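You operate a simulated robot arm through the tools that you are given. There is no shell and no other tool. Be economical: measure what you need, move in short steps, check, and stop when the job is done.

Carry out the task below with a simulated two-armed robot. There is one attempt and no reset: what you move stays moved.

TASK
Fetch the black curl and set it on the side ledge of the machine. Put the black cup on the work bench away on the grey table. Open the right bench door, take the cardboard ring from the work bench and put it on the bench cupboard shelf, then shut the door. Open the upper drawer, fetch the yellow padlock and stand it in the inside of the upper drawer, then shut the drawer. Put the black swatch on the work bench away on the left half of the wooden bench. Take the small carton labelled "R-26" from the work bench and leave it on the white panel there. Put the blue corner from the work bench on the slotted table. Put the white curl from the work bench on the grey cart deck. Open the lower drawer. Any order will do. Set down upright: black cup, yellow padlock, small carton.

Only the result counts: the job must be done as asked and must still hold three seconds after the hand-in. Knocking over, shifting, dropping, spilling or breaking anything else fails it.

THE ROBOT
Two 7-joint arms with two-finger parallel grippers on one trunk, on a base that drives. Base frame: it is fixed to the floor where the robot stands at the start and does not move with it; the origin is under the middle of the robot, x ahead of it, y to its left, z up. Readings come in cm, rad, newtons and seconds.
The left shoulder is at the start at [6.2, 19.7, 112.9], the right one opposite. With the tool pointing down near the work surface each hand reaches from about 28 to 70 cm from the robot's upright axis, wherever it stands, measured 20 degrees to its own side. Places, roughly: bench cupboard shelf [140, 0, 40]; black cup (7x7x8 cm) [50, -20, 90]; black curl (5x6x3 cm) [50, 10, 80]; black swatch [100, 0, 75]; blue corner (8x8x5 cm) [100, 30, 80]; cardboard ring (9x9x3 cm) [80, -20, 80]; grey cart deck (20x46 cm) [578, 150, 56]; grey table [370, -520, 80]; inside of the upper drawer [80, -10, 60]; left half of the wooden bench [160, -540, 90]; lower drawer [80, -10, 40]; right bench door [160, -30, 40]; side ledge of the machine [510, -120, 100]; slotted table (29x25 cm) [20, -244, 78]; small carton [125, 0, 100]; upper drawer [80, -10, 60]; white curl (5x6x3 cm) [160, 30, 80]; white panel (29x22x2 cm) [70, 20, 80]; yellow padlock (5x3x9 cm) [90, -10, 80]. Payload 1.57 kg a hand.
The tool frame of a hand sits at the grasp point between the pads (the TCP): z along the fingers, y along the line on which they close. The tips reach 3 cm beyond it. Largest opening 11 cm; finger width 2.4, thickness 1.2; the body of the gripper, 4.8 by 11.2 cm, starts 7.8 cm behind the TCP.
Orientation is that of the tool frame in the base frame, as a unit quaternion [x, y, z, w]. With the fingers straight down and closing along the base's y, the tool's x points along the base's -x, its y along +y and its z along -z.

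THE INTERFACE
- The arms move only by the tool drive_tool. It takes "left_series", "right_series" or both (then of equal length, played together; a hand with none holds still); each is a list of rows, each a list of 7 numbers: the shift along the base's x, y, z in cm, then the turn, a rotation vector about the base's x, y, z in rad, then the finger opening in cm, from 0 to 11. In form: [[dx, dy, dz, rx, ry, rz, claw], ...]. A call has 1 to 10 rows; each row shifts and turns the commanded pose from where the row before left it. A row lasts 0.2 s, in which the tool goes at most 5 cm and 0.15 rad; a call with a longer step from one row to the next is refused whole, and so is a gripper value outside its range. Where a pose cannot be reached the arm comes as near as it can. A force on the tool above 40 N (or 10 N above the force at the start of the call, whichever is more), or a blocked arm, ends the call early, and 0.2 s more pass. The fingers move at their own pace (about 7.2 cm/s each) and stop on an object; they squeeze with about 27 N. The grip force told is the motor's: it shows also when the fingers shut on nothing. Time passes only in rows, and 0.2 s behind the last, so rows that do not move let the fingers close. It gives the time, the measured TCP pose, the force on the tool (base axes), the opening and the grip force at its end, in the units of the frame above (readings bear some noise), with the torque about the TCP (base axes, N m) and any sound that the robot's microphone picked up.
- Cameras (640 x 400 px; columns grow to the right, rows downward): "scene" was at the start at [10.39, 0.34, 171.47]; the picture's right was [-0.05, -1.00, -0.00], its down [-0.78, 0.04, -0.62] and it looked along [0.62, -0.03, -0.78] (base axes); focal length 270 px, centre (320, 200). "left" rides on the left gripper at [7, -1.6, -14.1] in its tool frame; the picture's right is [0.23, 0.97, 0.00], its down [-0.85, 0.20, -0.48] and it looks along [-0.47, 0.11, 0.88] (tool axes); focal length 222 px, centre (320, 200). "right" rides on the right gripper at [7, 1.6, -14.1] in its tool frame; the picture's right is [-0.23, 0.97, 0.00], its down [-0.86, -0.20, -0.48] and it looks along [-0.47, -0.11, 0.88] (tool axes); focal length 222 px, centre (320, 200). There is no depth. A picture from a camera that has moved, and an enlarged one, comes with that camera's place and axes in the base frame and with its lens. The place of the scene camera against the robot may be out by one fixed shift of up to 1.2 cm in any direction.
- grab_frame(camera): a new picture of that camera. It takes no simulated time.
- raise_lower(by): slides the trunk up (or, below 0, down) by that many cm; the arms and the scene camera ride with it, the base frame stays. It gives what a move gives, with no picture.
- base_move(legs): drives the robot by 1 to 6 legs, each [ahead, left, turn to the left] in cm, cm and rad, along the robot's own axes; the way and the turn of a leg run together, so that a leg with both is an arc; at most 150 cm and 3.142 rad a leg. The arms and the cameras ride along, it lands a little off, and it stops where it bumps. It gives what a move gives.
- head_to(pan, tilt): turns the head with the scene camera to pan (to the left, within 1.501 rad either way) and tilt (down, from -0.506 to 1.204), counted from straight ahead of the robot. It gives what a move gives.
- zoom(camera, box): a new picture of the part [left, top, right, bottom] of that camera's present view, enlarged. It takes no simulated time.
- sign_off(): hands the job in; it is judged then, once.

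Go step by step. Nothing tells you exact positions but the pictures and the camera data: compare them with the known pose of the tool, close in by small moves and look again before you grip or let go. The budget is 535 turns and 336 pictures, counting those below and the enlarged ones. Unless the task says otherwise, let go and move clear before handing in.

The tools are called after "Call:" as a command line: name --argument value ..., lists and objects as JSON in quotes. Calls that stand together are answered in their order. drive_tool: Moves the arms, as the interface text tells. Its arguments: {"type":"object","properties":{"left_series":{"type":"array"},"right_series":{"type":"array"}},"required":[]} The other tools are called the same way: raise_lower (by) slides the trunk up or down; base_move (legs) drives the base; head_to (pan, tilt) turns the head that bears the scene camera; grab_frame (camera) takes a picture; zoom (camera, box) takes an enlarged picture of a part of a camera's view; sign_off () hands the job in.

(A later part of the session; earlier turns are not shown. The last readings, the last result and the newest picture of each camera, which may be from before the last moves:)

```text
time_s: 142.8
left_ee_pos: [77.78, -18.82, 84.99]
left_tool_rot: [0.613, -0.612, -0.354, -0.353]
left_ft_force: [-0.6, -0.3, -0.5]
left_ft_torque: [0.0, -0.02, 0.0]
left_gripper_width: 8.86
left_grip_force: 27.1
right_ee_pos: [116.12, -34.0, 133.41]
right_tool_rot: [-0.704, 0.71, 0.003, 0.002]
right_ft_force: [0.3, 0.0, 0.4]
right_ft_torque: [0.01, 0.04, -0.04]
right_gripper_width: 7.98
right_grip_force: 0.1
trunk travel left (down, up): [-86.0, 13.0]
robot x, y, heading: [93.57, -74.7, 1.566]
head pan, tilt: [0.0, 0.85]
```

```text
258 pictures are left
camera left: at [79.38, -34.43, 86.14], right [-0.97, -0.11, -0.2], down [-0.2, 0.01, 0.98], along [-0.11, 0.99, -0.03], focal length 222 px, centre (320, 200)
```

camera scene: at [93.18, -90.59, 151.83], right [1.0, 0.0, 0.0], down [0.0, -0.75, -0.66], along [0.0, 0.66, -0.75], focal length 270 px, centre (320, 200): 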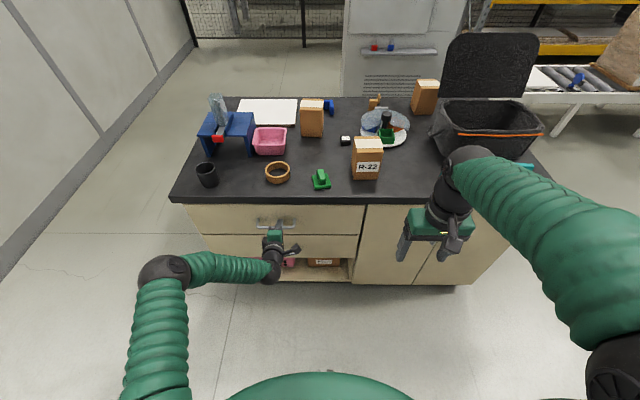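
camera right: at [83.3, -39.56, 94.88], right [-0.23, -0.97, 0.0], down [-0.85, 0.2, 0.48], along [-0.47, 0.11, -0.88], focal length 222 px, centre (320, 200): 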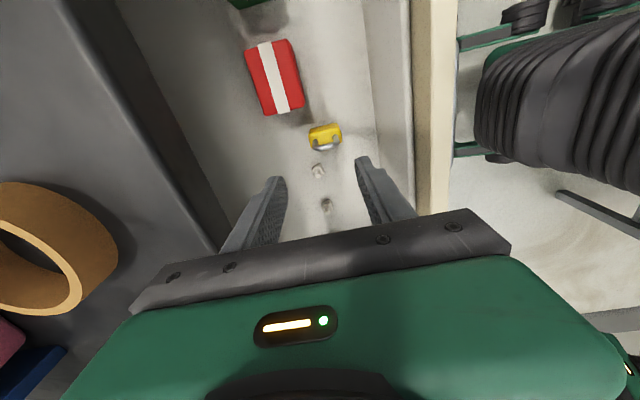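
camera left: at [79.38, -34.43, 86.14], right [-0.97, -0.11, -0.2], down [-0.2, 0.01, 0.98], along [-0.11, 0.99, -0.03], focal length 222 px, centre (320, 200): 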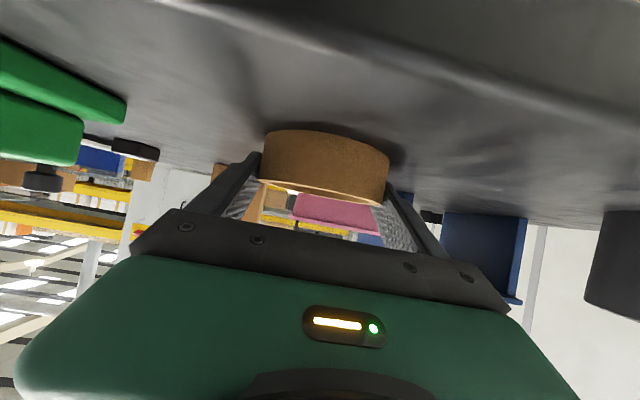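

Gripped the ring. Lift it and check.

Call:
drive_tool --left_series '[[0, 0, 1, 0, 0, 0, 7], [0, -1, 3, 0, 0, 0, 7], [0, -3, 3, 0, 0, 0, 7], [0, -3, 3, 0, 0, 0, 7], [0, -2, 4, 0, 0, 0, 7], [0, 0, 4, 0, 0, 0, 7]]'

Call:
grab_frame --camera "left"

```text
time_s: 144.2
left_ee_pos: [77.62, -27.68, 103.06]
left_tool_rot: [0.613, -0.611, -0.355, -0.353]
left_ft_force: [-0.4, 0.7, -0.5]
left_ft_torque: [0.02, 0.02, -0.03]
left_gripper_width: 8.86
left_grip_force: 27.3
right_ee_pos: [116.1, -34.13, 133.32]
right_tool_rot: [-0.704, 0.71, 0.004, 0.002]
right_ft_force: [0.1, 0.4, 0.7]
right_ft_torque: [0.02, 0.0, 0.04]
right_gripper_width: 8.01
right_grip_force: 0.0
trunk travel left (down, up): [-86.0, 13.0]
robot x, y, heading: [93.37, -74.59, 1.566]
head pan, tilt: [0.0, 0.85]
```

```text
257 pictures are left
camera left: at [79.24, -43.34, 104.12], right [-0.97, -0.11, -0.2], down [-0.2, 0.01, 0.98], along [-0.11, 0.99, -0.03], focal length 222 px, centre (320, 200)
```

left: 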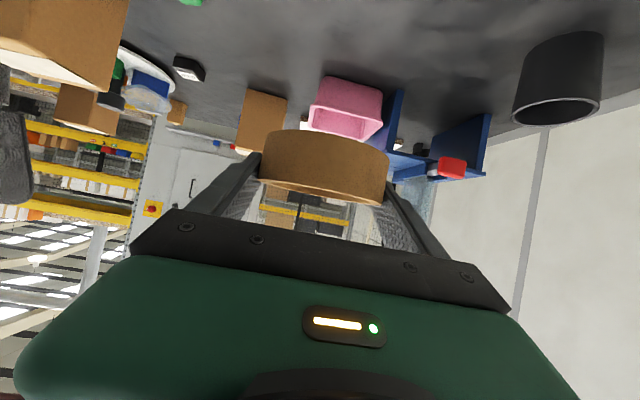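

Ring held. Back off and move right toward the door, then lower the trunk.

Call:
base_move --legs '[[-28, -5, 0], [0, -26, 0.005]]'

Call:
raise_lower --by -38

Call:
head_to --pan -0.1 --tilt 0.75

Call:
grab_frame --camera "scene"

```text
time_s: 147.6
left_ee_pos: [107.52, -55.29, 102.87]
left_tool_rot: [0.612, -0.612, -0.352, -0.355]
left_ft_force: [-0.9, -0.3, -0.5]
left_ft_torque: [-0.02, 0.02, -0.01]
left_gripper_width: 8.87
left_grip_force: 27.0
right_ee_pos: [145.99, -61.94, 133.49]
right_tool_rot: [-0.703, 0.711, 0.001, 0.003]
right_ft_force: [-0.5, -0.4, -0.2]
right_ft_torque: [0.0, -0.02, 0.04]
right_gripper_width: 8.0
right_grip_force: 0.0
trunk travel left (down, up): [-86.0, 13.0]
robot x, y, heading: [123.89, -102.62, 1.568]
head pan, tilt: [0.0, 0.85]
```

```text
time_s: 151.2
left_ee_pos: [107.81, -55.47, 65.05]
left_tool_rot: [-0.611, 0.612, 0.355, 0.356]
left_ft_force: [1.3, 0.3, -1.3]
left_ft_torque: [0.0, 0.0, 0.0]
left_gripper_width: 8.84
left_grip_force: 26.8
right_ee_pos: [146.3, -62.13, 95.42]
right_tool_rot: [-0.704, 0.71, 0.003, 0.002]
right_ft_force: [-0.1, -0.2, -0.6]
right_ft_torque: [0.01, 0.0, -0.02]
right_gripper_width: 8.0
right_grip_force: 0.1
trunk travel left (down, up): [-48.0, 51.0]
robot x, y, heading: [123.9, -102.5, 1.567]
head pan, tilt: [0.0, 0.85]
```

```text
time_s: 151.9
left_ee_pos: [107.68, -55.6, 64.96]
left_tool_rot: [-0.611, 0.612, 0.354, 0.355]
left_ft_force: [0.6, -0.8, -0.1]
left_ft_torque: [-0.01, 0.03, -0.02]
left_gripper_width: 8.84
left_grip_force: 27.1
right_ee_pos: [146.18, -62.09, 95.4]
right_tool_rot: [-0.703, 0.711, 0.003, 0.002]
right_ft_force: [-0.3, 0.6, 0.4]
right_ft_torque: [0.01, -0.02, 0.0]
right_gripper_width: 7.98
right_grip_force: 0.0
trunk travel left (down, up): [-48.0, 51.0]
robot x, y, heading: [123.9, -103.03, 1.569]
head pan, tilt: [-0.099, 0.75]
```

```text
256 pictures are left
camera scene: at [124.26, -90.39, 148.12], right [0.99, -0.1, 0.0], down [-0.07, -0.68, -0.73], along [0.08, 0.73, -0.68], focal length 270 px, centre (320, 200)
```

scene: 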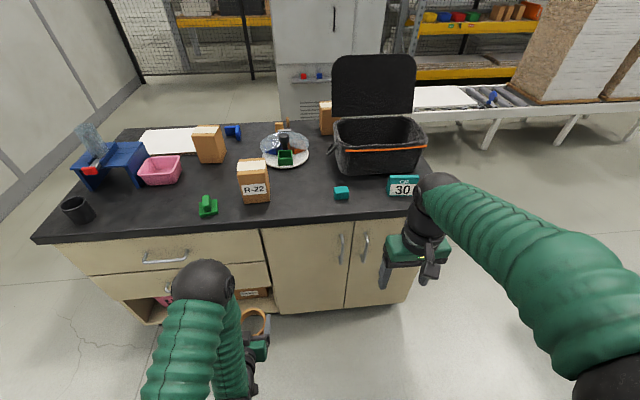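

Right door handle ≈ (146.7,−32,69). Pitch the right hand forward and approach.

Call:
drive_tool --right_series '[[0, 2, -3, 0.15, 0, 0, 6], [0, 2, -3, 0.15, 0, 0, 6], [0, 2, -3, 0.15, 0, 0, 6], [0, 2, -3, 0.15, 0, 0, 6], [0, 2, -3, 0.15, 0, 0, 6], [0, 2, -3, 0.15, 0, 0, 6], [0, 2, -3, 0.15, 0, 0, 6], [0, 2, -3, 0.15, 0, 0, 6]]'

Call:
grab_frame --camera "right"

Call:
grab_frame --camera "scene"

```text
time_s: 153.7
left_ee_pos: [107.81, -55.45, 64.82]
left_tool_rot: [-0.611, 0.613, 0.354, 0.355]
left_ft_force: [0.4, -0.7, -0.6]
left_ft_torque: [-0.07, 0.02, -0.01]
left_gripper_width: 8.83
left_grip_force: 27.3
right_ee_pos: [146.53, -45.92, 71.26]
right_tool_rot: [-0.579, 0.584, 0.405, 0.399]
right_ft_force: [-0.6, -0.3, 0.1]
right_ft_torque: [0.03, 0.02, 0.03]
right_gripper_width: 6.0
right_grip_force: 0.1
trunk travel left (down, up): [-48.0, 51.0]
robot x, y, heading: [123.83, -102.81, 1.564]
head pan, tilt: [-0.099, 0.75]
```

```text
255 pictures are left
camera right: at [144.88, -61.58, 69.76], right [-0.97, 0.08, 0.22], down [0.21, -0.14, 0.97], along [0.11, 0.99, 0.12], focal length 222 px, centre (320, 200)
```

right: 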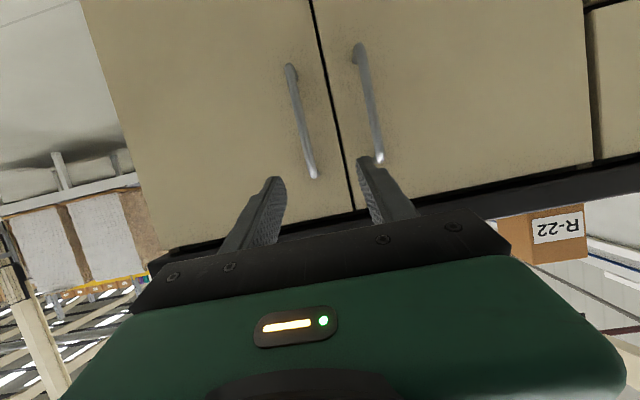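

```text
254 pictures are left
camera scene: at [124.4, -90.12, 148.1], right [0.99, -0.11, 0.0], down [-0.07, -0.68, -0.73], along [0.08, 0.72, -0.68], focal length 270 px, centre (320, 200)
```

scene: 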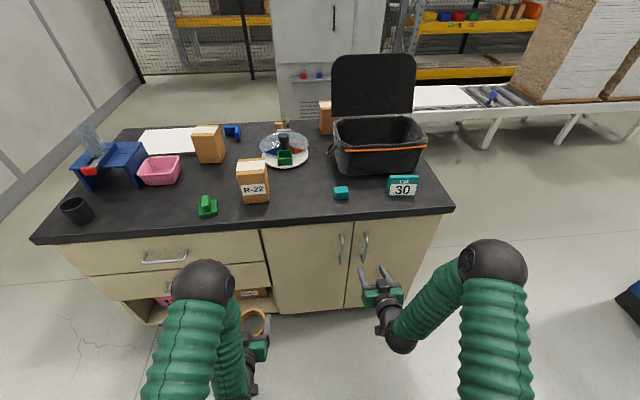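

Handle at x≈148.2, z 56–70. Move in and grip.

Call:
drive_tool --right_series '[[1.7, 2, -2, 0, 0, 0, 6], [0, 3, -1.3, 0, 0, 0, 6], [0, 3, -1, 0, 0, 0, 6]]'

Call:
grab_frame --camera "right"

```text
time_s: 154.5
left_ee_pos: [107.81, -55.42, 64.97]
left_tool_rot: [-0.611, 0.613, 0.354, 0.356]
left_ft_force: [-1.3, 1.3, -0.2]
left_ft_torque: [-0.02, 0.01, 0.0]
left_gripper_width: 8.87
left_grip_force: 26.8
right_ee_pos: [148.32, -37.84, 67.07]
right_tool_rot: [-0.579, 0.585, 0.404, 0.399]
right_ft_force: [-0.8, -0.7, 0.0]
right_ft_torque: [0.05, -0.02, -0.02]
right_gripper_width: 5.98
right_grip_force: 0.0
trunk travel left (down, up): [-48.0, 51.0]
robot x, y, heading: [124.19, -102.69, 1.561]
head pan, tilt: [-0.099, 0.75]
```

```text
253 pictures are left
camera right: at [146.57, -53.46, 65.52], right [-0.97, 0.08, 0.22], down [0.21, -0.14, 0.97], along [0.11, 0.99, 0.12], focal length 222 px, centre (320, 200)
```

right: 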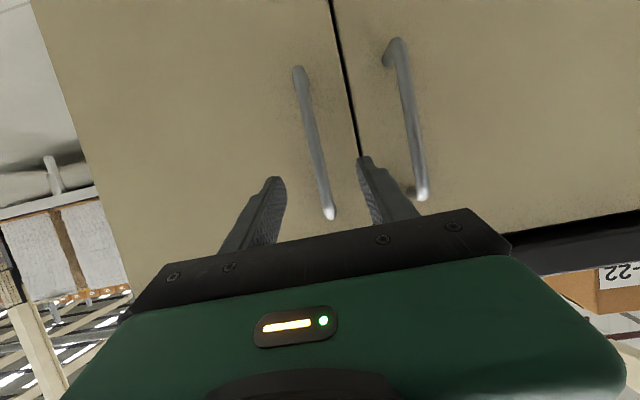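

Call:
drive_tool --right_series '[[0, 2.5, -1.2, 0, 0, 0, 6], [0, 2.3, -1.1, 0, 0, 0, 6], [0, 0, 0, 0, 0, 0, 0], [0, 0, 0, 0, 0, 0, 0], [0, 0, 0, 0, 0, 0, 0]]'

Call:
grab_frame --camera "right"

```text
time_s: 155.7
left_ee_pos: [107.67, -55.45, 64.91]
left_tool_rot: [-0.612, 0.612, 0.355, 0.355]
left_ft_force: [-0.7, 0.1, 0.0]
left_ft_torque: [-0.02, -0.01, -0.01]
left_gripper_width: 8.82
left_grip_force: 27.3
right_ee_pos: [148.45, -33.39, 64.82]
right_tool_rot: [-0.579, 0.585, 0.403, 0.4]
right_ft_force: [5.0, -0.3, 1.3]
right_ft_torque: [-0.23, -0.81, -0.09]
right_gripper_width: 1.16
right_grip_force: 29.2
trunk travel left (down, up): [-48.0, 51.0]
robot x, y, heading: [124.19, -102.6, 1.565]
head pan, tilt: [-0.099, 0.75]
```

```text
252 pictures are left
camera right: at [146.64, -48.88, 63.26], right [-0.97, 0.08, 0.22], down [0.21, -0.14, 0.97], along [0.11, 0.99, 0.12], focal length 222 px, centre (320, 200)
```

right: 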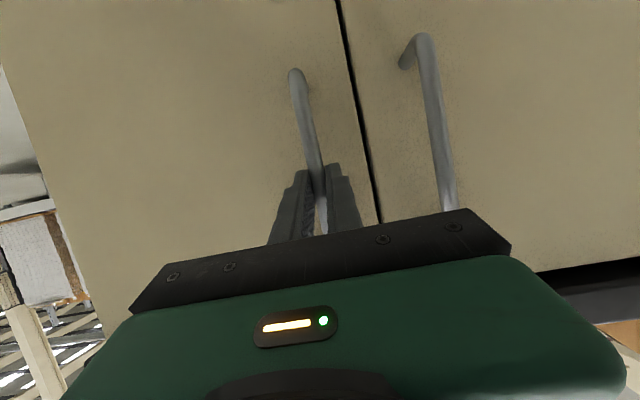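

Pull the door along its arc to about 60°.

Call:
drive_tool --right_series '[[0.4, -1.8, 0, 0, 0, 0.06, 0], [0.6, -1.9, 0, 0, 0, 0.06, 0], [0.8, -1.7, 0, 0, 0, 0.06, 0], [0.9, -1.7, 0, 0, 0, 0.06, 0], [1.1, -1.6, 0, 0, 0, 0.06, 0], [1.2, -1.5, 0, 0, 0, 0.06, 0], [1.4, -1.4, 0, 0, 0, 0.06, 0], [1.4, -1.3, 0, 0, 0, 0.06, 0]]'

Call:
grab_frame --camera "scene"

```text
time_s: 157.6
left_ee_pos: [107.54, -55.64, 65.1]
left_tool_rot: [-0.611, 0.611, 0.355, 0.356]
left_ft_force: [0.7, 0.8, 0.3]
left_ft_torque: [0.01, 0.03, 0.05]
left_gripper_width: 8.85
left_grip_force: 26.7
right_ee_pos: [154.91, -46.47, 64.78]
right_tool_rot: [0.703, -0.426, -0.492, -0.286]
right_ft_force: [-9.9, -6.6, 10.6]
right_ft_torque: [-0.02, -0.83, 0.21]
right_gripper_width: 1.22
right_grip_force: 29.4
trunk travel left (down, up): [-48.0, 51.0]
robot x, y, heading: [123.99, -102.87, 1.565]
head pan, tilt: [-0.099, 0.75]
stopped in row 8 (right hand): the force on the tool passed its limit at 40 N (the readings are from after the stop); the commanded pose is now the measured one
```

```text
251 pictures are left
camera scene: at [124.17, -90.53, 148.17], right [0.99, -0.1, 0.0], down [-0.07, -0.68, -0.73], along [0.08, 0.73, -0.68], focal length 270 px, centre (320, 200)
```

scene: 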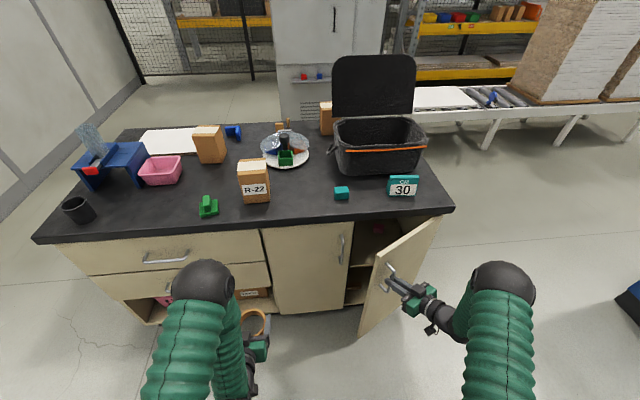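

Refined hinge ≈ (174.7,−28.5), r≈27. Continue opening.

Call:
drive_tool --right_series '[[1.2, -1.3, 0, 0, 0, 0.05, 0], [1.3, -1.2, 0, 0, 0, 0.06, 0], [1.5, -1.1, 0, 0, 0, 0.06, 0], [1.5, -1.1, 0, 0, 0, 0.06, 0], [1.6, -0.9, 0, 0, 0, 0.06, 0], [1.7, -0.9, 0, 0, 0, 0.06, 0], [1.7, -0.7, 0, 0, 0, 0.06, 0], [1.8, -0.6, 0, 0, 0, 0.06, 0]]'

Call:
grab_frame --camera "scene"

```text
time_s: 159.0
left_ee_pos: [107.61, -55.78, 65.13]
left_tool_rot: [-0.612, 0.612, 0.354, 0.355]
left_ft_force: [-0.1, -0.1, -0.4]
left_ft_torque: [0.01, 0.07, 0.01]
left_gripper_width: 8.86
left_grip_force: 26.7
right_ee_pos: [163.88, -53.48, 64.85]
right_tool_rot: [0.767, -0.295, -0.536, -0.191]
right_ft_force: [-9.7, -16.9, 15.4]
right_ft_torque: [0.96, 0.14, 0.36]
right_gripper_width: 1.22
right_grip_force: 29.6
trunk travel left (down, up): [-48.0, 51.0]
robot x, y, heading: [123.61, -102.85, 1.567]
head pan, tilt: [-0.099, 0.75]
stopped in row 7 (right hand): the force on the tool passed its limit at 42 N (the readings are from after the stop); the commanded pose is now the measured one
```

```text
250 pictures are left
camera scene: at [124.07, -90.86, 148.19], right [0.99, -0.11, 0.0], down [-0.07, -0.68, -0.73], along [0.08, 0.73, -0.68], focal length 270 px, centre (320, 200)
```

scene: 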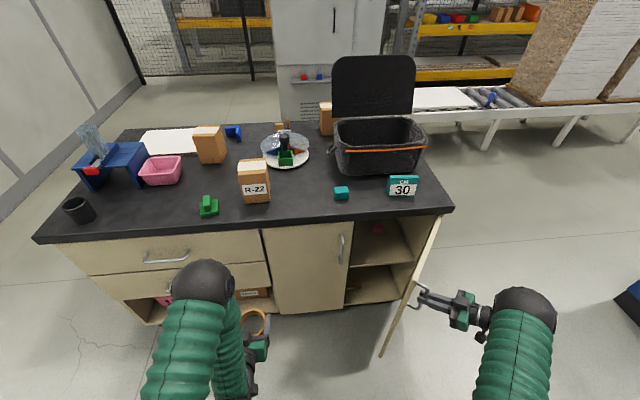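

Door is open ~75°. Look inside.

Call:
zoom --camera "scene" --box '[320, 200, 460, 320]'

```text
3.33 times, centred on (390, 260) of scene
camera zoom: at [124.07, -90.86, 148.19], right [0.99, -0.11, 0.0], down [-0.07, -0.68, -0.73], along [0.08, 0.73, -0.68], focal length 900 px, centre (87, 0)
```

zoom: 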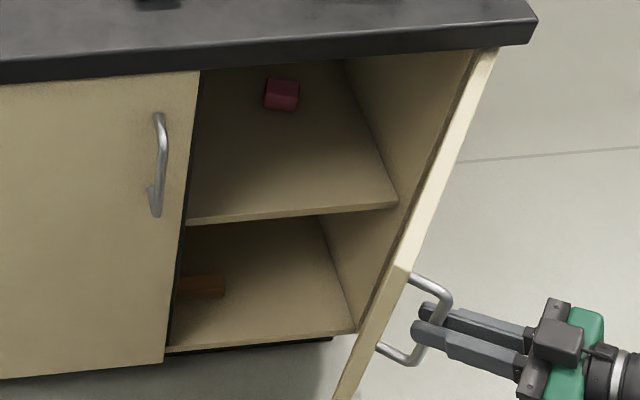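

The mid shelf is at about z≈50. Release the door handle and back the right hand away.

Call:
drive_tool --right_series '[[0, 0, 0, 0, 0, 0, 3], [0, 0, 0, 0, 0, 0, 5], [0, 0, 0, 0, 0, 0, 5], [1.4, -1.2, 0.7, 0, 0, 0, 5], [2, -1.8, 1, 0, 0, 0, 5], [2, -1.8, 1, 0, 0, 0, 5], [2, -2, 2, 0, 0, 0, 5]]'

Call:
grab_frame --camera "scene"

```text
time_s: 160.6
left_ee_pos: [107.68, -55.63, 65.02]
left_tool_rot: [-0.611, 0.612, 0.355, 0.355]
left_ft_force: [-0.2, 0.5, -0.2]
left_ft_torque: [0.02, 0.01, -0.02]
left_gripper_width: 8.81
left_grip_force: 26.6
right_ee_pos: [171.56, -60.15, 69.06]
right_tool_rot: [0.768, -0.297, -0.534, -0.191]
right_ft_force: [-0.1, 0.5, -0.4]
right_ft_torque: [0.02, 0.0, 0.03]
right_gripper_width: 5.02
right_grip_force: 0.1
trunk travel left (down, up): [-48.0, 51.0]
robot x, y, heading: [124.01, -102.92, 1.566]
head pan, tilt: [-0.099, 0.75]
```

```text
248 pictures are left
camera scene: at [124.46, -90.52, 148.12], right [0.99, -0.1, 0.0], down [-0.07, -0.68, -0.73], along [0.08, 0.73, -0.68], focal length 270 px, centre (320, 200)
```

scene: 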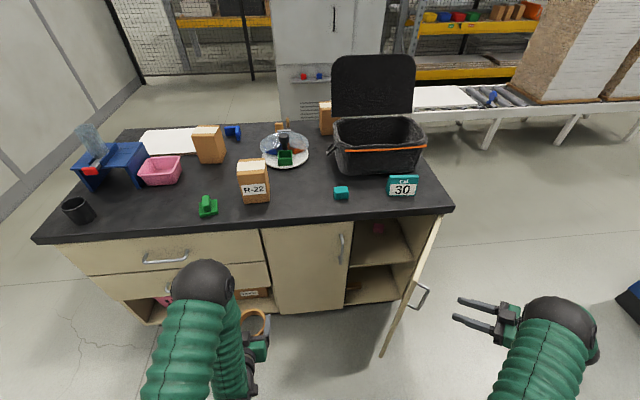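

Shift the base right 30 and lower the trunk 14 so the left hand can insert the ring.

Call:
base_move --legs '[[2, -30, 0.005]]'

Call:
raise_lower --by -12

Call:
head_to --pan 0.1 --tilt 0.8

Call:
grab_frame --camera "scene"

Call:
grab_frame --camera "left"

```text
time_s: 162.7
left_ee_pos: [137.07, -53.76, 65.02]
left_tool_rot: [0.616, -0.608, -0.356, -0.353]
left_ft_force: [-0.3, 0.6, 0.0]
left_ft_torque: [-0.01, 0.04, -0.02]
left_gripper_width: 8.83
left_grip_force: 27.2
right_ee_pos: [200.8, -57.62, 69.15]
right_tool_rot: [0.77, -0.292, -0.535, -0.188]
right_ft_force: [-0.4, 0.3, 0.1]
right_ft_torque: [0.03, 0.03, 0.04]
right_gripper_width: 4.99
right_grip_force: 0.1
trunk travel left (down, up): [-48.0, 51.0]
robot x, y, heading: [153.6, -100.98, 1.578]
head pan, tilt: [-0.099, 0.75]
```

```text
time_s: 164.2
left_ee_pos: [137.01, -53.9, 53.04]
left_tool_rot: [0.615, -0.608, -0.357, -0.352]
left_ft_force: [0.3, 0.0, -1.0]
left_ft_torque: [-0.01, 0.01, 0.01]
left_gripper_width: 8.82
left_grip_force: 26.8
right_ee_pos: [201.1, -57.62, 57.08]
right_tool_rot: [0.769, -0.293, -0.536, -0.189]
right_ft_force: [0.1, -0.4, -0.3]
right_ft_torque: [-0.01, 0.02, -0.01]
right_gripper_width: 4.99
right_grip_force: 0.1
trunk travel left (down, up): [-36.0, 63.0]
robot x, y, heading: [153.96, -100.71, 1.581]
head pan, tilt: [-0.099, 0.75]
```

```text
time_s: 164.9
left_ee_pos: [137.08, -53.83, 53.02]
left_tool_rot: [0.615, -0.607, -0.358, -0.353]
left_ft_force: [-0.3, -0.3, 0.0]
left_ft_torque: [-0.03, -0.01, 0.01]
left_gripper_width: 8.82
left_grip_force: 27.0
right_ee_pos: [201.0, -57.59, 57.04]
right_tool_rot: [0.77, -0.292, -0.535, -0.188]
right_ft_force: [0.3, 0.1, -0.3]
right_ft_torque: [0.01, -0.02, 0.01]
right_gripper_width: 5.01
right_grip_force: 0.2
trunk travel left (down, up): [-36.0, 63.0]
robot x, y, heading: [153.74, -100.85, 1.574]
head pan, tilt: [0.099, 0.799]
```

```text
247 pictures are left
camera scene: at [152.61, -88.65, 135.72], right [0.99, 0.1, 0.0], down [0.07, -0.71, -0.7], along [-0.07, 0.69, -0.72], focal length 270 px, centre (320, 200)
```

scene: 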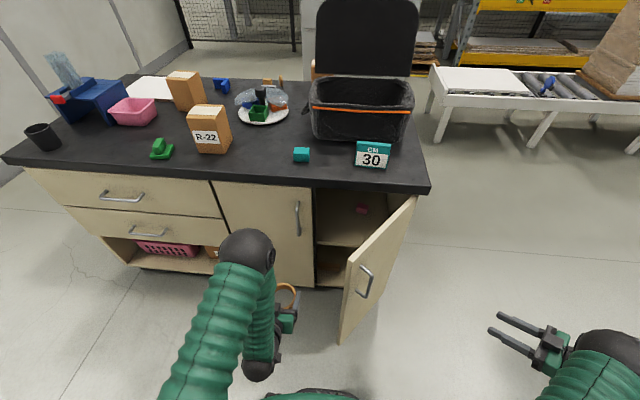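

```text
246 pictures are left
camera left: at [138.89, -69.54, 54.14], right [-0.97, -0.12, -0.2], down [-0.2, 0.01, 0.98], along [-0.12, 0.99, -0.03], focal length 222 px, centre (320, 200)
```

left: 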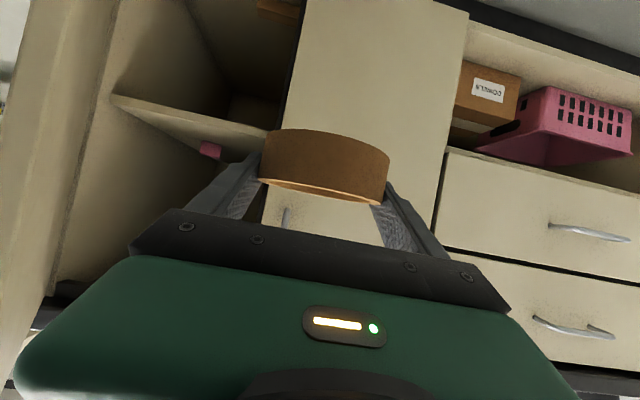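

The shelf front edge works out at y≈−24, z≈43. I turn the robot rightward so the left shoulder comes forward.

Call:
base_move --legs '[[0, 8, 0], [0, 0, -0.5]]'

Call:
head_to --pan 0.45 --tilt 0.8

Call:
grab_frame --camera "scene"

Call:
grab_frame --camera "left"

```text
time_s: 167.4
left_ee_pos: [153.35, -51.8, 53.01]
left_tool_rot: [-0.446, 0.741, 0.259, 0.43]
left_ft_force: [-8.4, -13.0, -1.5]
left_ft_torque: [0.25, -0.01, -0.95]
left_gripper_width: 8.84
left_grip_force: 26.9
right_ee_pos: [207.56, -85.48, 57.27]
right_tool_rot: [0.674, -0.473, -0.471, -0.315]
right_ft_force: [-0.6, 0.2, -0.7]
right_ft_torque: [0.01, 0.02, 0.04]
right_gripper_width: 5.03
right_grip_force: 0.1
trunk travel left (down, up): [-36.0, 63.0]
robot x, y, heading: [145.28, -101.09, 1.077]
head pan, tilt: [0.099, 0.799]
```

```text
time_s: 168.2
left_ee_pos: [153.27, -51.8, 52.88]
left_tool_rot: [-0.446, 0.742, 0.257, 0.43]
left_ft_force: [-1.6, -2.1, -0.3]
left_ft_torque: [0.02, 0.0, -0.19]
left_gripper_width: 8.83
left_grip_force: 27.6
right_ee_pos: [207.66, -85.57, 57.2]
right_tool_rot: [0.674, -0.473, -0.472, -0.315]
right_ft_force: [0.7, 0.6, -0.1]
right_ft_torque: [-0.02, 0.03, 0.0]
right_gripper_width: 5.02
right_grip_force: 0.1
trunk travel left (down, up): [-36.0, 63.0]
robot x, y, heading: [145.43, -100.69, 1.076]
head pan, tilt: [0.45, 0.799]
```

```text
245 pictures are left
camera scene: at [147.14, -89.19, 135.73], right [1.0, -0.04, 0.0], down [-0.03, -0.72, -0.7], along [0.03, 0.7, -0.72], focal length 270 px, centre (320, 200)
```

scene: 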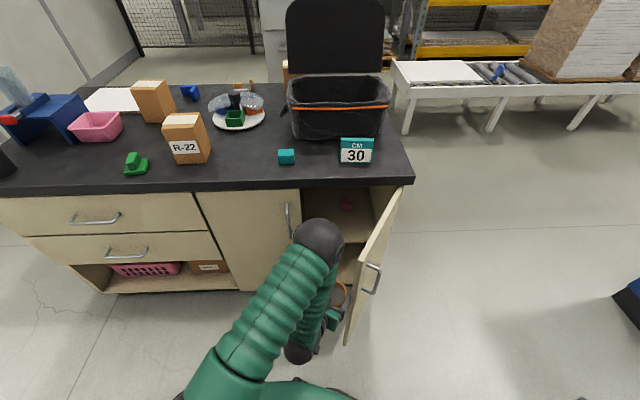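

```text
244 pictures are left
camera left: at [147.27, -66.37, 54.11], right [-0.91, 0.36, -0.2], down [-0.17, 0.1, 0.98], along [0.37, 0.93, -0.03], focal length 222 px, centre (320, 200)
```

left: 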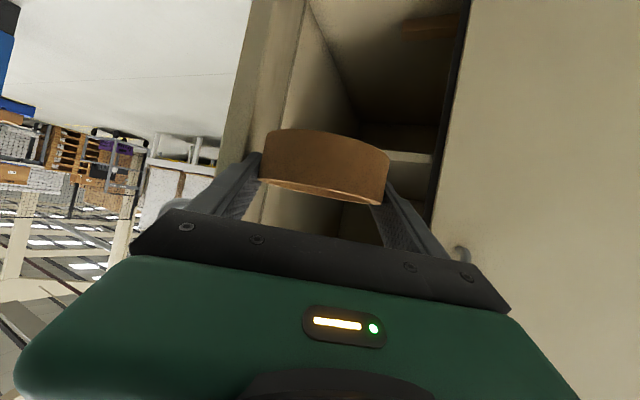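

Ring hand is lightly near the door. Shift left and restore yaw to face the shelf.

Call:
drive_tool --left_series '[[-2, 0, 0, 0, 0, 0, 7], [-1, 0, 0, 0, 0, 0.12, 7], [0, 0, 0, 0, 0, 0.12, 7], [0, 1, 0, 0, 0, 0.12, 7], [1, 2, 0, 0, 0, 0.12, 7]]'

Call:
grab_frame --camera "left"

Call:
zoom --camera "scene" --box '[280, 180, 420, 360]'

```text
time_s: 169.4
left_ee_pos: [151.09, -48.77, 53.05]
left_tool_rot: [-0.611, 0.613, 0.354, 0.355]
left_ft_force: [-0.3, 0.0, 0.0]
left_ft_torque: [0.0, 0.03, -0.01]
left_gripper_width: 8.87
left_grip_force: 26.8
right_ee_pos: [207.73, -85.58, 57.12]
right_tool_rot: [0.674, -0.473, -0.472, -0.315]
right_ft_force: [-0.1, 0.6, -0.5]
right_ft_torque: [0.0, 0.03, -0.04]
right_gripper_width: 5.03
right_grip_force: 0.1
trunk travel left (down, up): [-36.0, 63.0]
robot x, y, heading: [145.28, -100.56, 1.08]
head pan, tilt: [0.45, 0.799]
```

```text
243 pictures are left
camera left: at [152.69, -64.47, 54.09], right [-0.97, -0.11, -0.2], down [-0.2, 0.01, 0.98], along [-0.1, 0.99, -0.03], focal length 222 px, centre (320, 200)
```

left: 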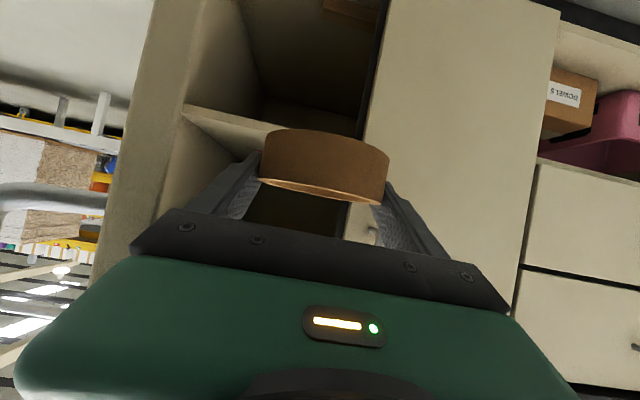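

```text
2.22 times, centred on (350, 270) of scene
camera zoom: at [147.25, -89.19, 135.72], right [1.0, -0.04, 0.0], down [-0.03, -0.72, -0.7], along [0.03, 0.7, -0.72], focal length 600 px, centre (253, 44)
```

zoom: 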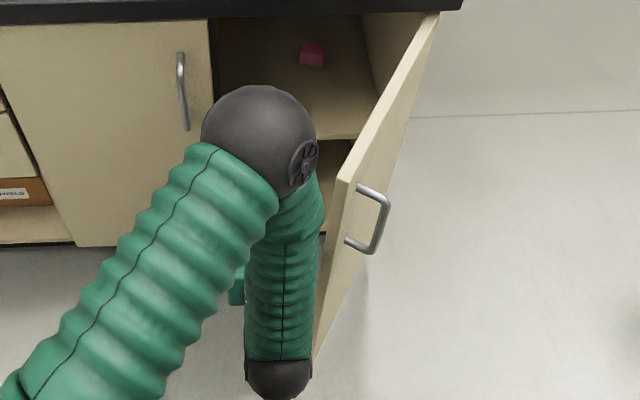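

Opening spans x≈144–174; shelf at z≈43 from y≈−24 inward. Insert the ring toward (157,−20.5).

Call:
drive_tool --left_series '[[1, 3, -0.3, 0, 0, 0, 7], [1, 3.5, -0.3, 0, 0, 0, 7], [1, 3.5, -0.3, 0, 0, 0, 7], [1, 3.5, -0.3, 0, 0, 0, 7], [1, 3.5, -0.3, 0, 0, 0, 7]]'

Call:
grab_frame --camera "left"

```text
time_s: 170.6
left_ee_pos: [156.52, -31.66, 51.34]
left_tool_rot: [-0.61, 0.614, 0.352, 0.356]
left_ft_force: [-0.4, 0.1, -0.7]
left_ft_torque: [0.04, 0.01, 0.0]
left_gripper_width: 8.85
left_grip_force: 27.5
right_ee_pos: [207.59, -85.4, 57.18]
right_tool_rot: [0.674, -0.473, -0.472, -0.315]
right_ft_force: [0.4, -0.2, 0.2]
right_ft_torque: [0.0, 0.01, -0.02]
right_gripper_width: 5.02
right_grip_force: 0.1
trunk travel left (down, up): [-36.0, 63.0]
robot x, y, heading: [145.62, -100.91, 1.08]
head pan, tilt: [0.45, 0.799]
```

```text
241 pictures are left
camera left: at [157.99, -47.29, 52.48], right [-0.97, -0.11, -0.2], down [-0.2, 0.01, 0.98], along [-0.1, 0.99, -0.03], focal length 222 px, centre (320, 200)
```

left: 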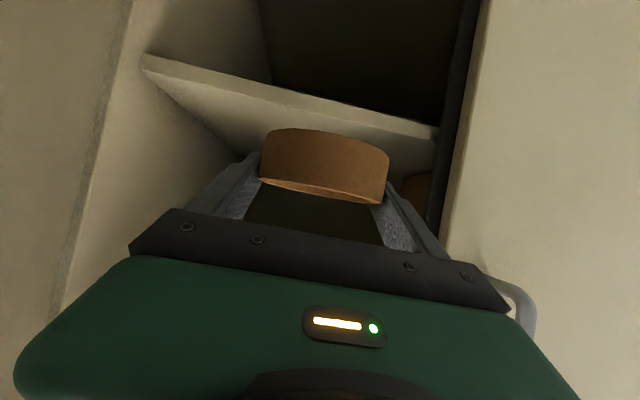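

Continue inward then lower gently to contact.

Call:
drive_tool --left_series '[[0.2, 3, -0.3, 0, 0, 0, 7], [0.2, 3, -0.3, 0, 0, 0, 7], [0, 3, -0.3, 0, 0, 0, 7], [0, 2.4, -0.3, 0, 0, 0, 7], [0, 0, -1.2, 0, 0, 0, 7], [0, 0, -1, 0, 0, 0, 7]]'

Call:
grab_frame --camera "left"

```text
time_s: 172.0
left_ee_pos: [156.72, -20.23, 48.12]
left_tool_rot: [-0.61, 0.614, 0.353, 0.356]
left_ft_force: [-0.9, -0.1, 0.1]
left_ft_torque: [0.02, 0.01, 0.02]
left_gripper_width: 8.84
left_grip_force: 27.3
right_ee_pos: [207.55, -85.58, 57.18]
right_tool_rot: [0.674, -0.473, -0.472, -0.315]
right_ft_force: [0.1, -0.1, 0.1]
right_ft_torque: [-0.03, -0.05, -0.02]
right_gripper_width: 4.98
right_grip_force: 0.1
trunk travel left (down, up): [-36.0, 63.0]
robot x, y, heading: [145.17, -100.47, 1.082]
head pan, tilt: [0.45, 0.799]
```

```text
240 pictures are left
camera left: at [158.19, -35.91, 49.23], right [-0.97, -0.11, -0.2], down [-0.2, 0.01, 0.98], along [-0.1, 0.99, -0.03], focal length 222 px, centre (320, 200)
```

left: 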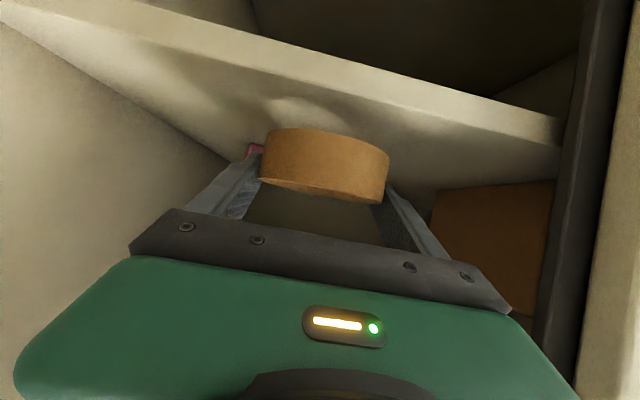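

Over the shelf. Nudge in slightly and lower to contact.

Call:
drive_tool --left_series '[[0, 0.8, -0.6, 0, 0, 0, 7], [0, 0, -0.6, 0, 0, 0, 7], [0, 0, -0.4, 0, 0, 0, 7], [0, 0, -0.3, 0, 0, 0, 7], [0, 0, -0.3, 0, 0, 0, 7], [0, 0, -0.3, 0, 0, 0, 7], [0, 0, 0, 0, 0, 0, 7]]'

Call:
grab_frame --camera "left"

```text
time_s: 173.6
left_ee_pos: [156.76, -19.43, 45.84]
left_tool_rot: [-0.609, 0.613, 0.355, 0.358]
left_ft_force: [-0.5, 1.4, 10.2]
left_ft_torque: [-0.35, 0.1, -0.01]
left_gripper_width: 8.82
left_grip_force: 27.4
right_ee_pos: [207.61, -85.61, 57.21]
right_tool_rot: [0.674, -0.472, -0.472, -0.315]
right_ft_force: [0.2, 0.7, 0.1]
right_ft_torque: [0.0, 0.0, -0.01]
right_gripper_width: 5.01
right_grip_force: 0.1
trunk travel left (down, up): [-36.0, 63.0]
robot x, y, heading: [145.57, -101.0, 1.081]
head pan, tilt: [0.45, 0.799]
```

```text
239 pictures are left
camera left: at [158.14, -35.14, 46.95], right [-0.97, -0.1, -0.2], down [-0.2, 0.01, 0.98], along [-0.1, 0.99, -0.03], focal length 222 px, centre (320, 200)
```

left: 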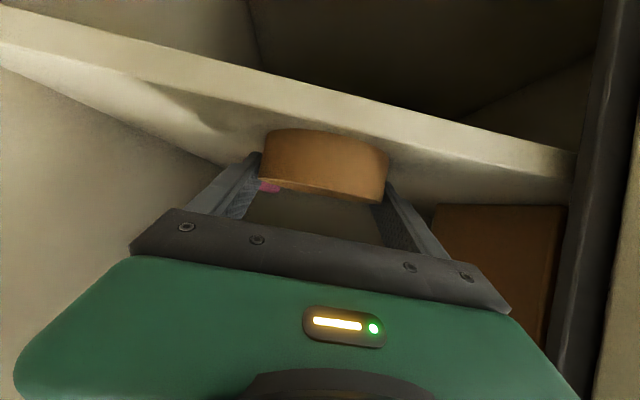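

Contact made. Release and withdraw along the tool axis.

Call:
drive_tool --left_series '[[0, 0, 0.1, 0, 0, 0, 9.5], [0, 0, 0.1, 0, 0, 0, 10.8], [0, 0, 0, 0, 0, 0, 10.8], [0, -2.5, 1.2, 0, 0, 0, 10.8], [0, -3, 1.5, 0, 0, 0, 10.8], [0, -3.5, 1.5, 0, 0, 0, 10.8], [-0.5, -3.5, 1, 0, 0, 0, 10.8], [-1, -3.5, 0, 0, 0, 0, 9], [-1, -3.5, 0, 0, 0, 0, 8]]'

Call:
grab_frame --camera "left"

```text
time_s: 175.6
left_ee_pos: [153.99, -39.19, 51.15]
left_tool_rot: [-0.609, 0.614, 0.353, 0.357]
left_ft_force: [0.6, 0.1, -0.1]
left_ft_torque: [0.0, 0.02, -0.04]
left_gripper_width: 8.0
left_grip_force: 0.0
right_ee_pos: [207.58, -85.45, 57.26]
right_tool_rot: [0.674, -0.473, -0.472, -0.316]
right_ft_force: [-0.7, 0.2, -0.5]
right_ft_torque: [0.02, 0.02, 0.02]
right_gripper_width: 5.01
right_grip_force: 0.2
trunk travel left (down, up): [-36.0, 63.0]
robot x, y, heading: [145.52, -100.92, 1.077]
head pan, tilt: [0.45, 0.799]
```

```text
238 pictures are left
camera left: at [155.49, -54.85, 52.2], right [-0.97, -0.11, -0.2], down [-0.2, 0.01, 0.98], along [-0.1, 0.99, -0.03], focal length 222 px, centre (320, 200)
```

left: 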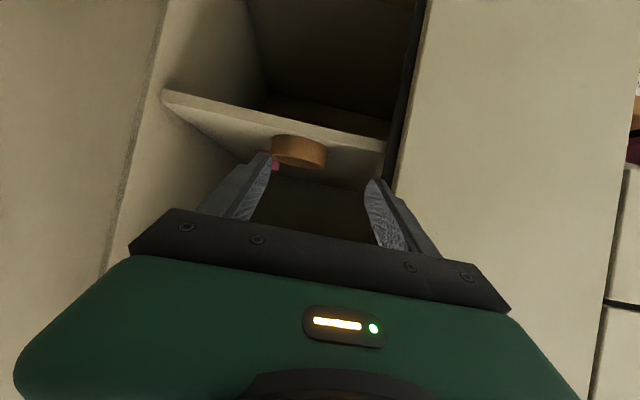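

Ring sits flat on the shelf. Retract the left hand, turn back, and ready the right hand to push the door.

Call:
drive_tool --left_series '[[-3, -3, 1, 0, 0, 0, 8], [-3, -3, 1, 0, 0, 0, 8], [-3, -3, 1, 0, 0, 0, 8], [-3, -3, 1, 0, 0, 0, 8], [-3, -1, 1, 0, 0, 0, 8]]' --right_series '[[0, 0, 0, 0, 0, 0, 0], [0, 0, 0, 0, 0, 0, 0], [0, 0, 0, 0, 0, 0, 0], [0, 0, 0, 0, 0, 0, 0], [0, 0, 0, 0, 0, 0, 0]]'

Call:
base_move --legs '[[0, 0, 0.49]]'

Call:
head_to --pan -0.2 --tilt 0.85

Call:
grab_frame --camera "scene"

```text
time_s: 176.8
left_ee_pos: [139.47, -51.62, 55.42]
left_tool_rot: [-0.61, 0.613, 0.353, 0.356]
left_ft_force: [-0.4, -1.4, -0.5]
left_ft_torque: [0.03, -0.01, -0.01]
left_gripper_width: 8.02
left_grip_force: 0.1
left hand out of reach, approached as far as the arm can: row 5
right_ee_pos: [207.56, -85.51, 57.23]
right_tool_rot: [0.674, -0.472, -0.472, -0.315]
right_ft_force: [0.3, -0.1, 0.1]
right_ft_torque: [0.02, -0.01, 0.02]
right_gripper_width: 0.0
right_grip_force: 21.6
trunk travel left (down, up): [-36.0, 63.0]
robot x, y, heading: [145.84, -100.9, 1.077]
head pan, tilt: [0.45, 0.799]
```

```text
time_s: 178.6
left_ee_pos: [117.27, -60.26, 55.46]
left_tool_rot: [0.74, -0.449, -0.428, -0.26]
left_ft_force: [0.5, 0.6, 0.1]
left_ft_torque: [0.01, 0.01, 0.02]
left_gripper_width: 8.02
left_grip_force: 0.0
right_ee_pos: [193.23, -58.32, 57.14]
right_tool_rot: [0.768, -0.297, -0.534, -0.192]
right_ft_force: [0.9, 0.1, -0.7]
right_ft_torque: [0.02, 0.0, 0.01]
right_gripper_width: 0.0
right_grip_force: 21.3
trunk travel left (down, up): [-36.0, 63.0]
robot x, y, heading: [145.72, -101.01, 1.567]
head pan, tilt: [0.45, 0.799]
```

```text
time_s: 179.7
left_ee_pos: [117.19, -60.21, 55.49]
left_tool_rot: [0.739, -0.448, -0.43, -0.261]
left_ft_force: [-0.4, 0.4, -0.1]
left_ft_torque: [0.02, 0.0, -0.01]
left_gripper_width: 8.0
left_grip_force: 0.1
right_ee_pos: [193.28, -58.38, 57.35]
right_tool_rot: [0.769, -0.296, -0.533, -0.192]
right_ft_force: [-0.6, 0.9, -0.7]
right_ft_torque: [-0.01, 0.0, 0.0]
right_gripper_width: 0.01
right_grip_force: 21.1
trunk travel left (down, up): [-36.0, 63.0]
robot x, y, heading: [145.73, -100.51, 1.562]
head pan, tilt: [-0.201, 0.85]
```

```text
237 pictures are left
camera scene: at [146.94, -89.11, 135.32], right [0.98, -0.2, 0.0], down [-0.15, -0.74, -0.66], along [0.13, 0.64, -0.75], focal length 270 px, centre (320, 200)
```

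scene: 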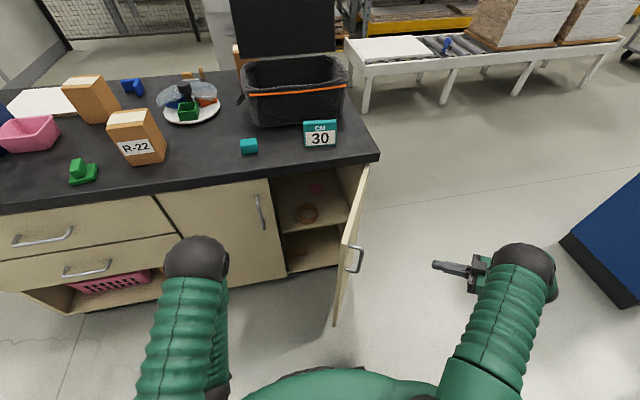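

Push the door shut with the closed right fist: first position outside the door face, below the handle.

Call:
drive_tool --right_series '[[-3, 0.2, -1.5, 0, 0, 0, 0], [-3.4, 0.4, -1.5, 0, 0, 0, 0], [-3.4, 0.4, -1.5, 0, 0, 0, 0], [-3.4, 0.4, -1.5, 0, 0, 0, 0], [-3.4, 0.4, -1.5, 0, 0, 0, 0], [-3.4, 0.4, -1.5, 0, 0, 0, 0], [-3.4, 0.5, -1, 0, 0, 0, 0], [-3, 0.5, -0.5, 0, 0, 0, 0]]'

Call:
grab_frame --camera "scene"

```text
time_s: 181.4
left_ee_pos: [117.2, -60.44, 55.48]
left_tool_rot: [0.739, -0.449, -0.429, -0.262]
left_ft_force: [0.3, -0.9, 0.4]
left_ft_torque: [0.02, 0.0, 0.01]
left_gripper_width: 8.01
left_grip_force: 0.1
right_ee_pos: [166.72, -55.35, 46.92]
right_tool_rot: [0.768, -0.297, -0.533, -0.193]
right_ft_force: [-0.6, -0.5, 0.0]
right_ft_torque: [0.03, 0.04, -0.02]
right_gripper_width: 0.03
right_grip_force: 21.2
trunk travel left (down, up): [-36.0, 63.0]
robot x, y, heading: [145.5, -100.8, 1.565]
head pan, tilt: [-0.201, 0.85]
```

```text
236 pictures are left
camera scene: at [146.76, -89.07, 135.32], right [0.98, -0.21, 0.0], down [-0.15, -0.74, -0.66], along [0.14, 0.64, -0.75], focal length 270 px, centre (320, 200)
```

scene: 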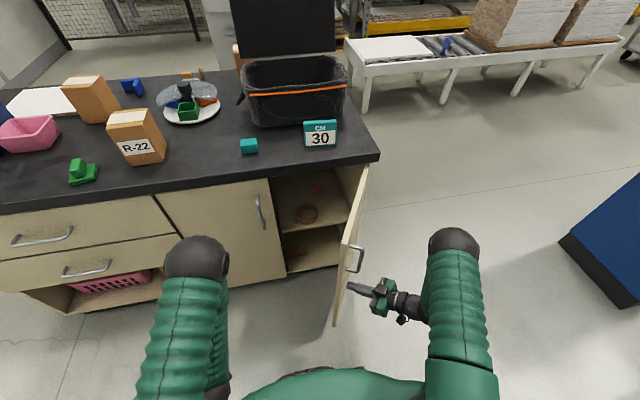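

Good; now push along the arc.

Call:
drive_tool --right_series '[[-1.5, 1.2, 0, 0, 0, 0, 0], [-1.6, 1.4, 0, 0, 0, 0, 0], [-1.8, 1.2, 0, 0, 0, -0.06, 0], [-1.8, 1.2, 0, 0, 0, -0.06, 0], [-1.8, 1.2, 0, 0, 0, -0.06, 0], [-1.5, 1.7, 0, 0, 0, -0.067, 0], [-1.5, 1.7, 0, 0, 0, -0.067, 0], [-1.5, 1.7, 0, 0, 0, -0.067, 0]]'

Call:
grab_frame --camera "scene"

```text
time_s: 183.2
left_ee_pos: [117.12, -60.22, 55.46]
left_tool_rot: [0.739, -0.449, -0.428, -0.262]
left_ft_force: [0.2, 0.5, -0.3]
left_ft_torque: [0.03, -0.01, 0.03]
left_gripper_width: 7.97
left_grip_force: 0.1
right_ee_pos: [153.67, -43.88, 46.64]
right_tool_rot: [0.699, -0.437, -0.486, -0.29]
right_ft_force: [0.3, 0.6, 0.0]
right_ft_torque: [0.01, 0.02, -0.03]
right_gripper_width: 0.0
right_grip_force: 20.5
trunk travel left (down, up): [-36.0, 63.0]
robot x, y, heading: [145.28, -100.78, 1.569]
head pan, tilt: [-0.201, 0.85]
```

```text
235 pictures are left
camera scene: at [146.66, -89.04, 135.31], right [0.98, -0.21, 0.0], down [-0.15, -0.74, -0.66], along [0.14, 0.64, -0.75], focal length 270 px, centre (320, 200)
```

scene: 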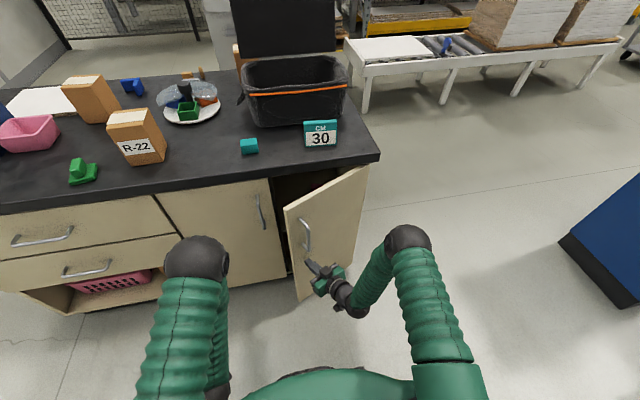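

Call:
drive_tool --right_series '[[-1, 2, 0, 0, 0, -0.063, 0], [-1, 2, 0, 0, 0, -0.063, 0], [-1, 2, 0, 0, 0, -0.063, 0], [-0.5, 2, 0, 0, 0, -0.063, 0], [-0.5, 2, 0, 0, 0, -0.063, 0], [-0.5, 1.5, 0, 0, 0, -0.063, 0], [0, 1, 0, 0, 0, 0, 0], [0, 1, 0, 0, 0, 0, 0]]'

Call:
grab_frame --camera "scene"

```text
time_s: 185.0
left_ee_pos: [117.35, -60.7, 55.55]
left_tool_rot: [0.739, -0.447, -0.43, -0.263]
left_ft_force: [0.6, 0.0, 0.8]
left_ft_torque: [0.01, 0.01, 0.0]
left_gripper_width: 7.98
left_grip_force: 0.1
right_ee_pos: [149.22, -31.5, 46.58]
right_tool_rot: [0.606, -0.561, -0.421, -0.375]
right_ft_force: [3.8, -17.8, 12.1]
right_ft_torque: [0.39, -0.11, -0.24]
right_gripper_width: 0.02
right_grip_force: 21.1
trunk travel left (down, up): [-36.0, 63.0]
robot x, y, heading: [145.47, -100.91, 1.561]
head pan, tilt: [-0.201, 0.85]
stopped in row 8 (right hand): the force on the tool passed its limit at 54 N (the readings are from after the stop); the commanded pose is now the measured one
```

```text
234 pictures are left
camera scene: at [146.78, -89.7, 135.41], right [0.98, -0.21, 0.0], down [-0.15, -0.73, -0.66], along [0.14, 0.65, -0.75], focal length 270 px, centre (320, 200)
```

scene: 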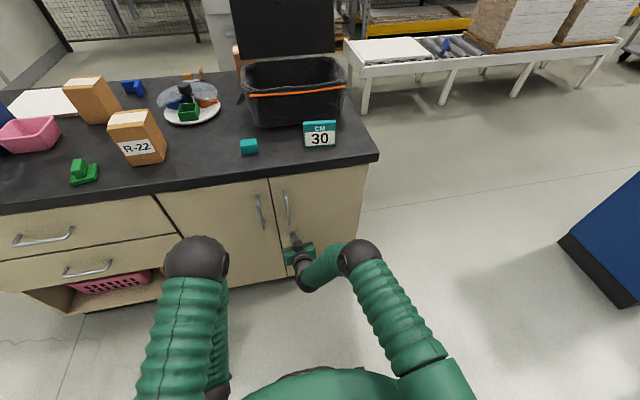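

Door shut. Back out, raise the trunk, and restore both hands to tool-down poses.

Call:
drive_tool --right_series '[[0, -3, 1, 0, 0, 0, 0], [0, -4, 1, 0, 0, 0, 2], [1, -4, 1, 0, 0, 0, 4], [2, -3, 1, 0, 0, 0, 6], [3, -2, 1, 0, 0, 0, 6]]'

Call:
raise_lower --by 38

Call:
drive_tool --right_series '[[1, 0, 2, -0.15, 0, 0, 8], [1, 0, 2, -0.15, 0, 0, 8], [1, 0, 2, -0.15, 0, 0, 8], [1, 0, 2, -0.15, 0, -0.03, 8], [1, 0, 2, -0.15, 0, -0.03, 8], [1, 0, 2, -0.15, 0, -0.03, 8], [1, 0, 2, -0.15, 0, 0, 8], [0, 0, 2, -0.1, 0, 0, 8]]' --left_series '[[0, 1, 2, -0.15, 0, -0.05, 8], [0, 1, 2, -0.15, 0, -0.05, 8], [0, 1, 2, -0.15, 0, -0.06, 8], [0, 1, 2, -0.15, 0, -0.06, 8], [0, 1, 2, -0.15, 0, -0.07, 8], [0, 1, 2, -0.15, 0, -0.08, 8], [0, 1, 2, -0.13, 0, -0.08, 8], [0, 1, 2, 0, 0, -0.05, 8]]'

Call:
grab_frame --camera "scene"

```text
time_s: 186.2
left_ee_pos: [117.32, -60.3, 55.58]
left_tool_rot: [0.739, -0.449, -0.429, -0.262]
left_ft_force: [0.5, 0.6, 0.2]
left_ft_torque: [0.03, 0.01, 0.03]
left_gripper_width: 8.0
left_grip_force: 0.1
right_ee_pos: [155.22, -47.42, 51.32]
right_tool_rot: [0.606, -0.562, -0.42, -0.374]
right_ft_force: [0.3, 0.3, -0.1]
right_ft_torque: [-0.02, -0.02, 0.0]
right_gripper_width: 6.0
right_grip_force: 0.1
trunk travel left (down, up): [-36.0, 63.0]
robot x, y, heading: [145.28, -101.03, 1.565]
head pan, tilt: [-0.201, 0.85]
```

```text
time_s: 189.9
left_ee_pos: [117.23, -60.32, 93.47]
left_tool_rot: [0.739, -0.449, -0.428, -0.262]
left_ft_force: [0.0, 0.3, 0.6]
left_ft_torque: [-0.01, 0.02, 0.01]
left_gripper_width: 8.0
left_grip_force: 0.0
right_ee_pos: [155.17, -47.36, 89.28]
right_tool_rot: [0.606, -0.562, -0.421, -0.374]
right_ft_force: [-0.4, -0.6, -0.6]
right_ft_torque: [0.0, 0.0, 0.0]
right_gripper_width: 5.98
right_grip_force: 0.0
trunk travel left (down, up): [-74.0, 25.0]
robot x, y, heading: [145.9, -100.75, 1.565]
head pan, tilt: [-0.201, 0.85]
```

```text
refused: row 1 steps farther than a row can; nothing moved
```

```text
233 pictures are left
camera scene: at [146.69, -88.99, 173.31], right [0.98, -0.21, 0.0], down [-0.15, -0.74, -0.66], along [0.14, 0.64, -0.75], focal length 270 px, centre (320, 200)
```

scene: 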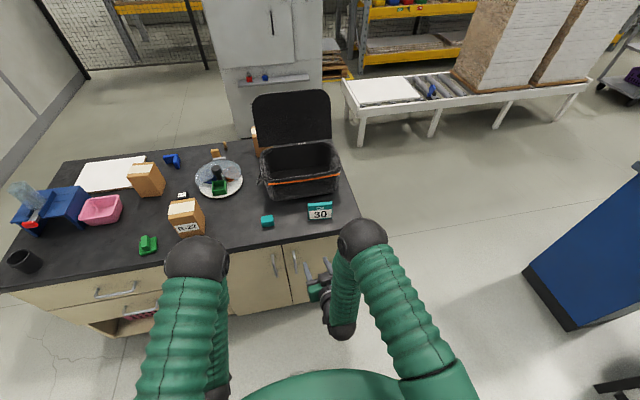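

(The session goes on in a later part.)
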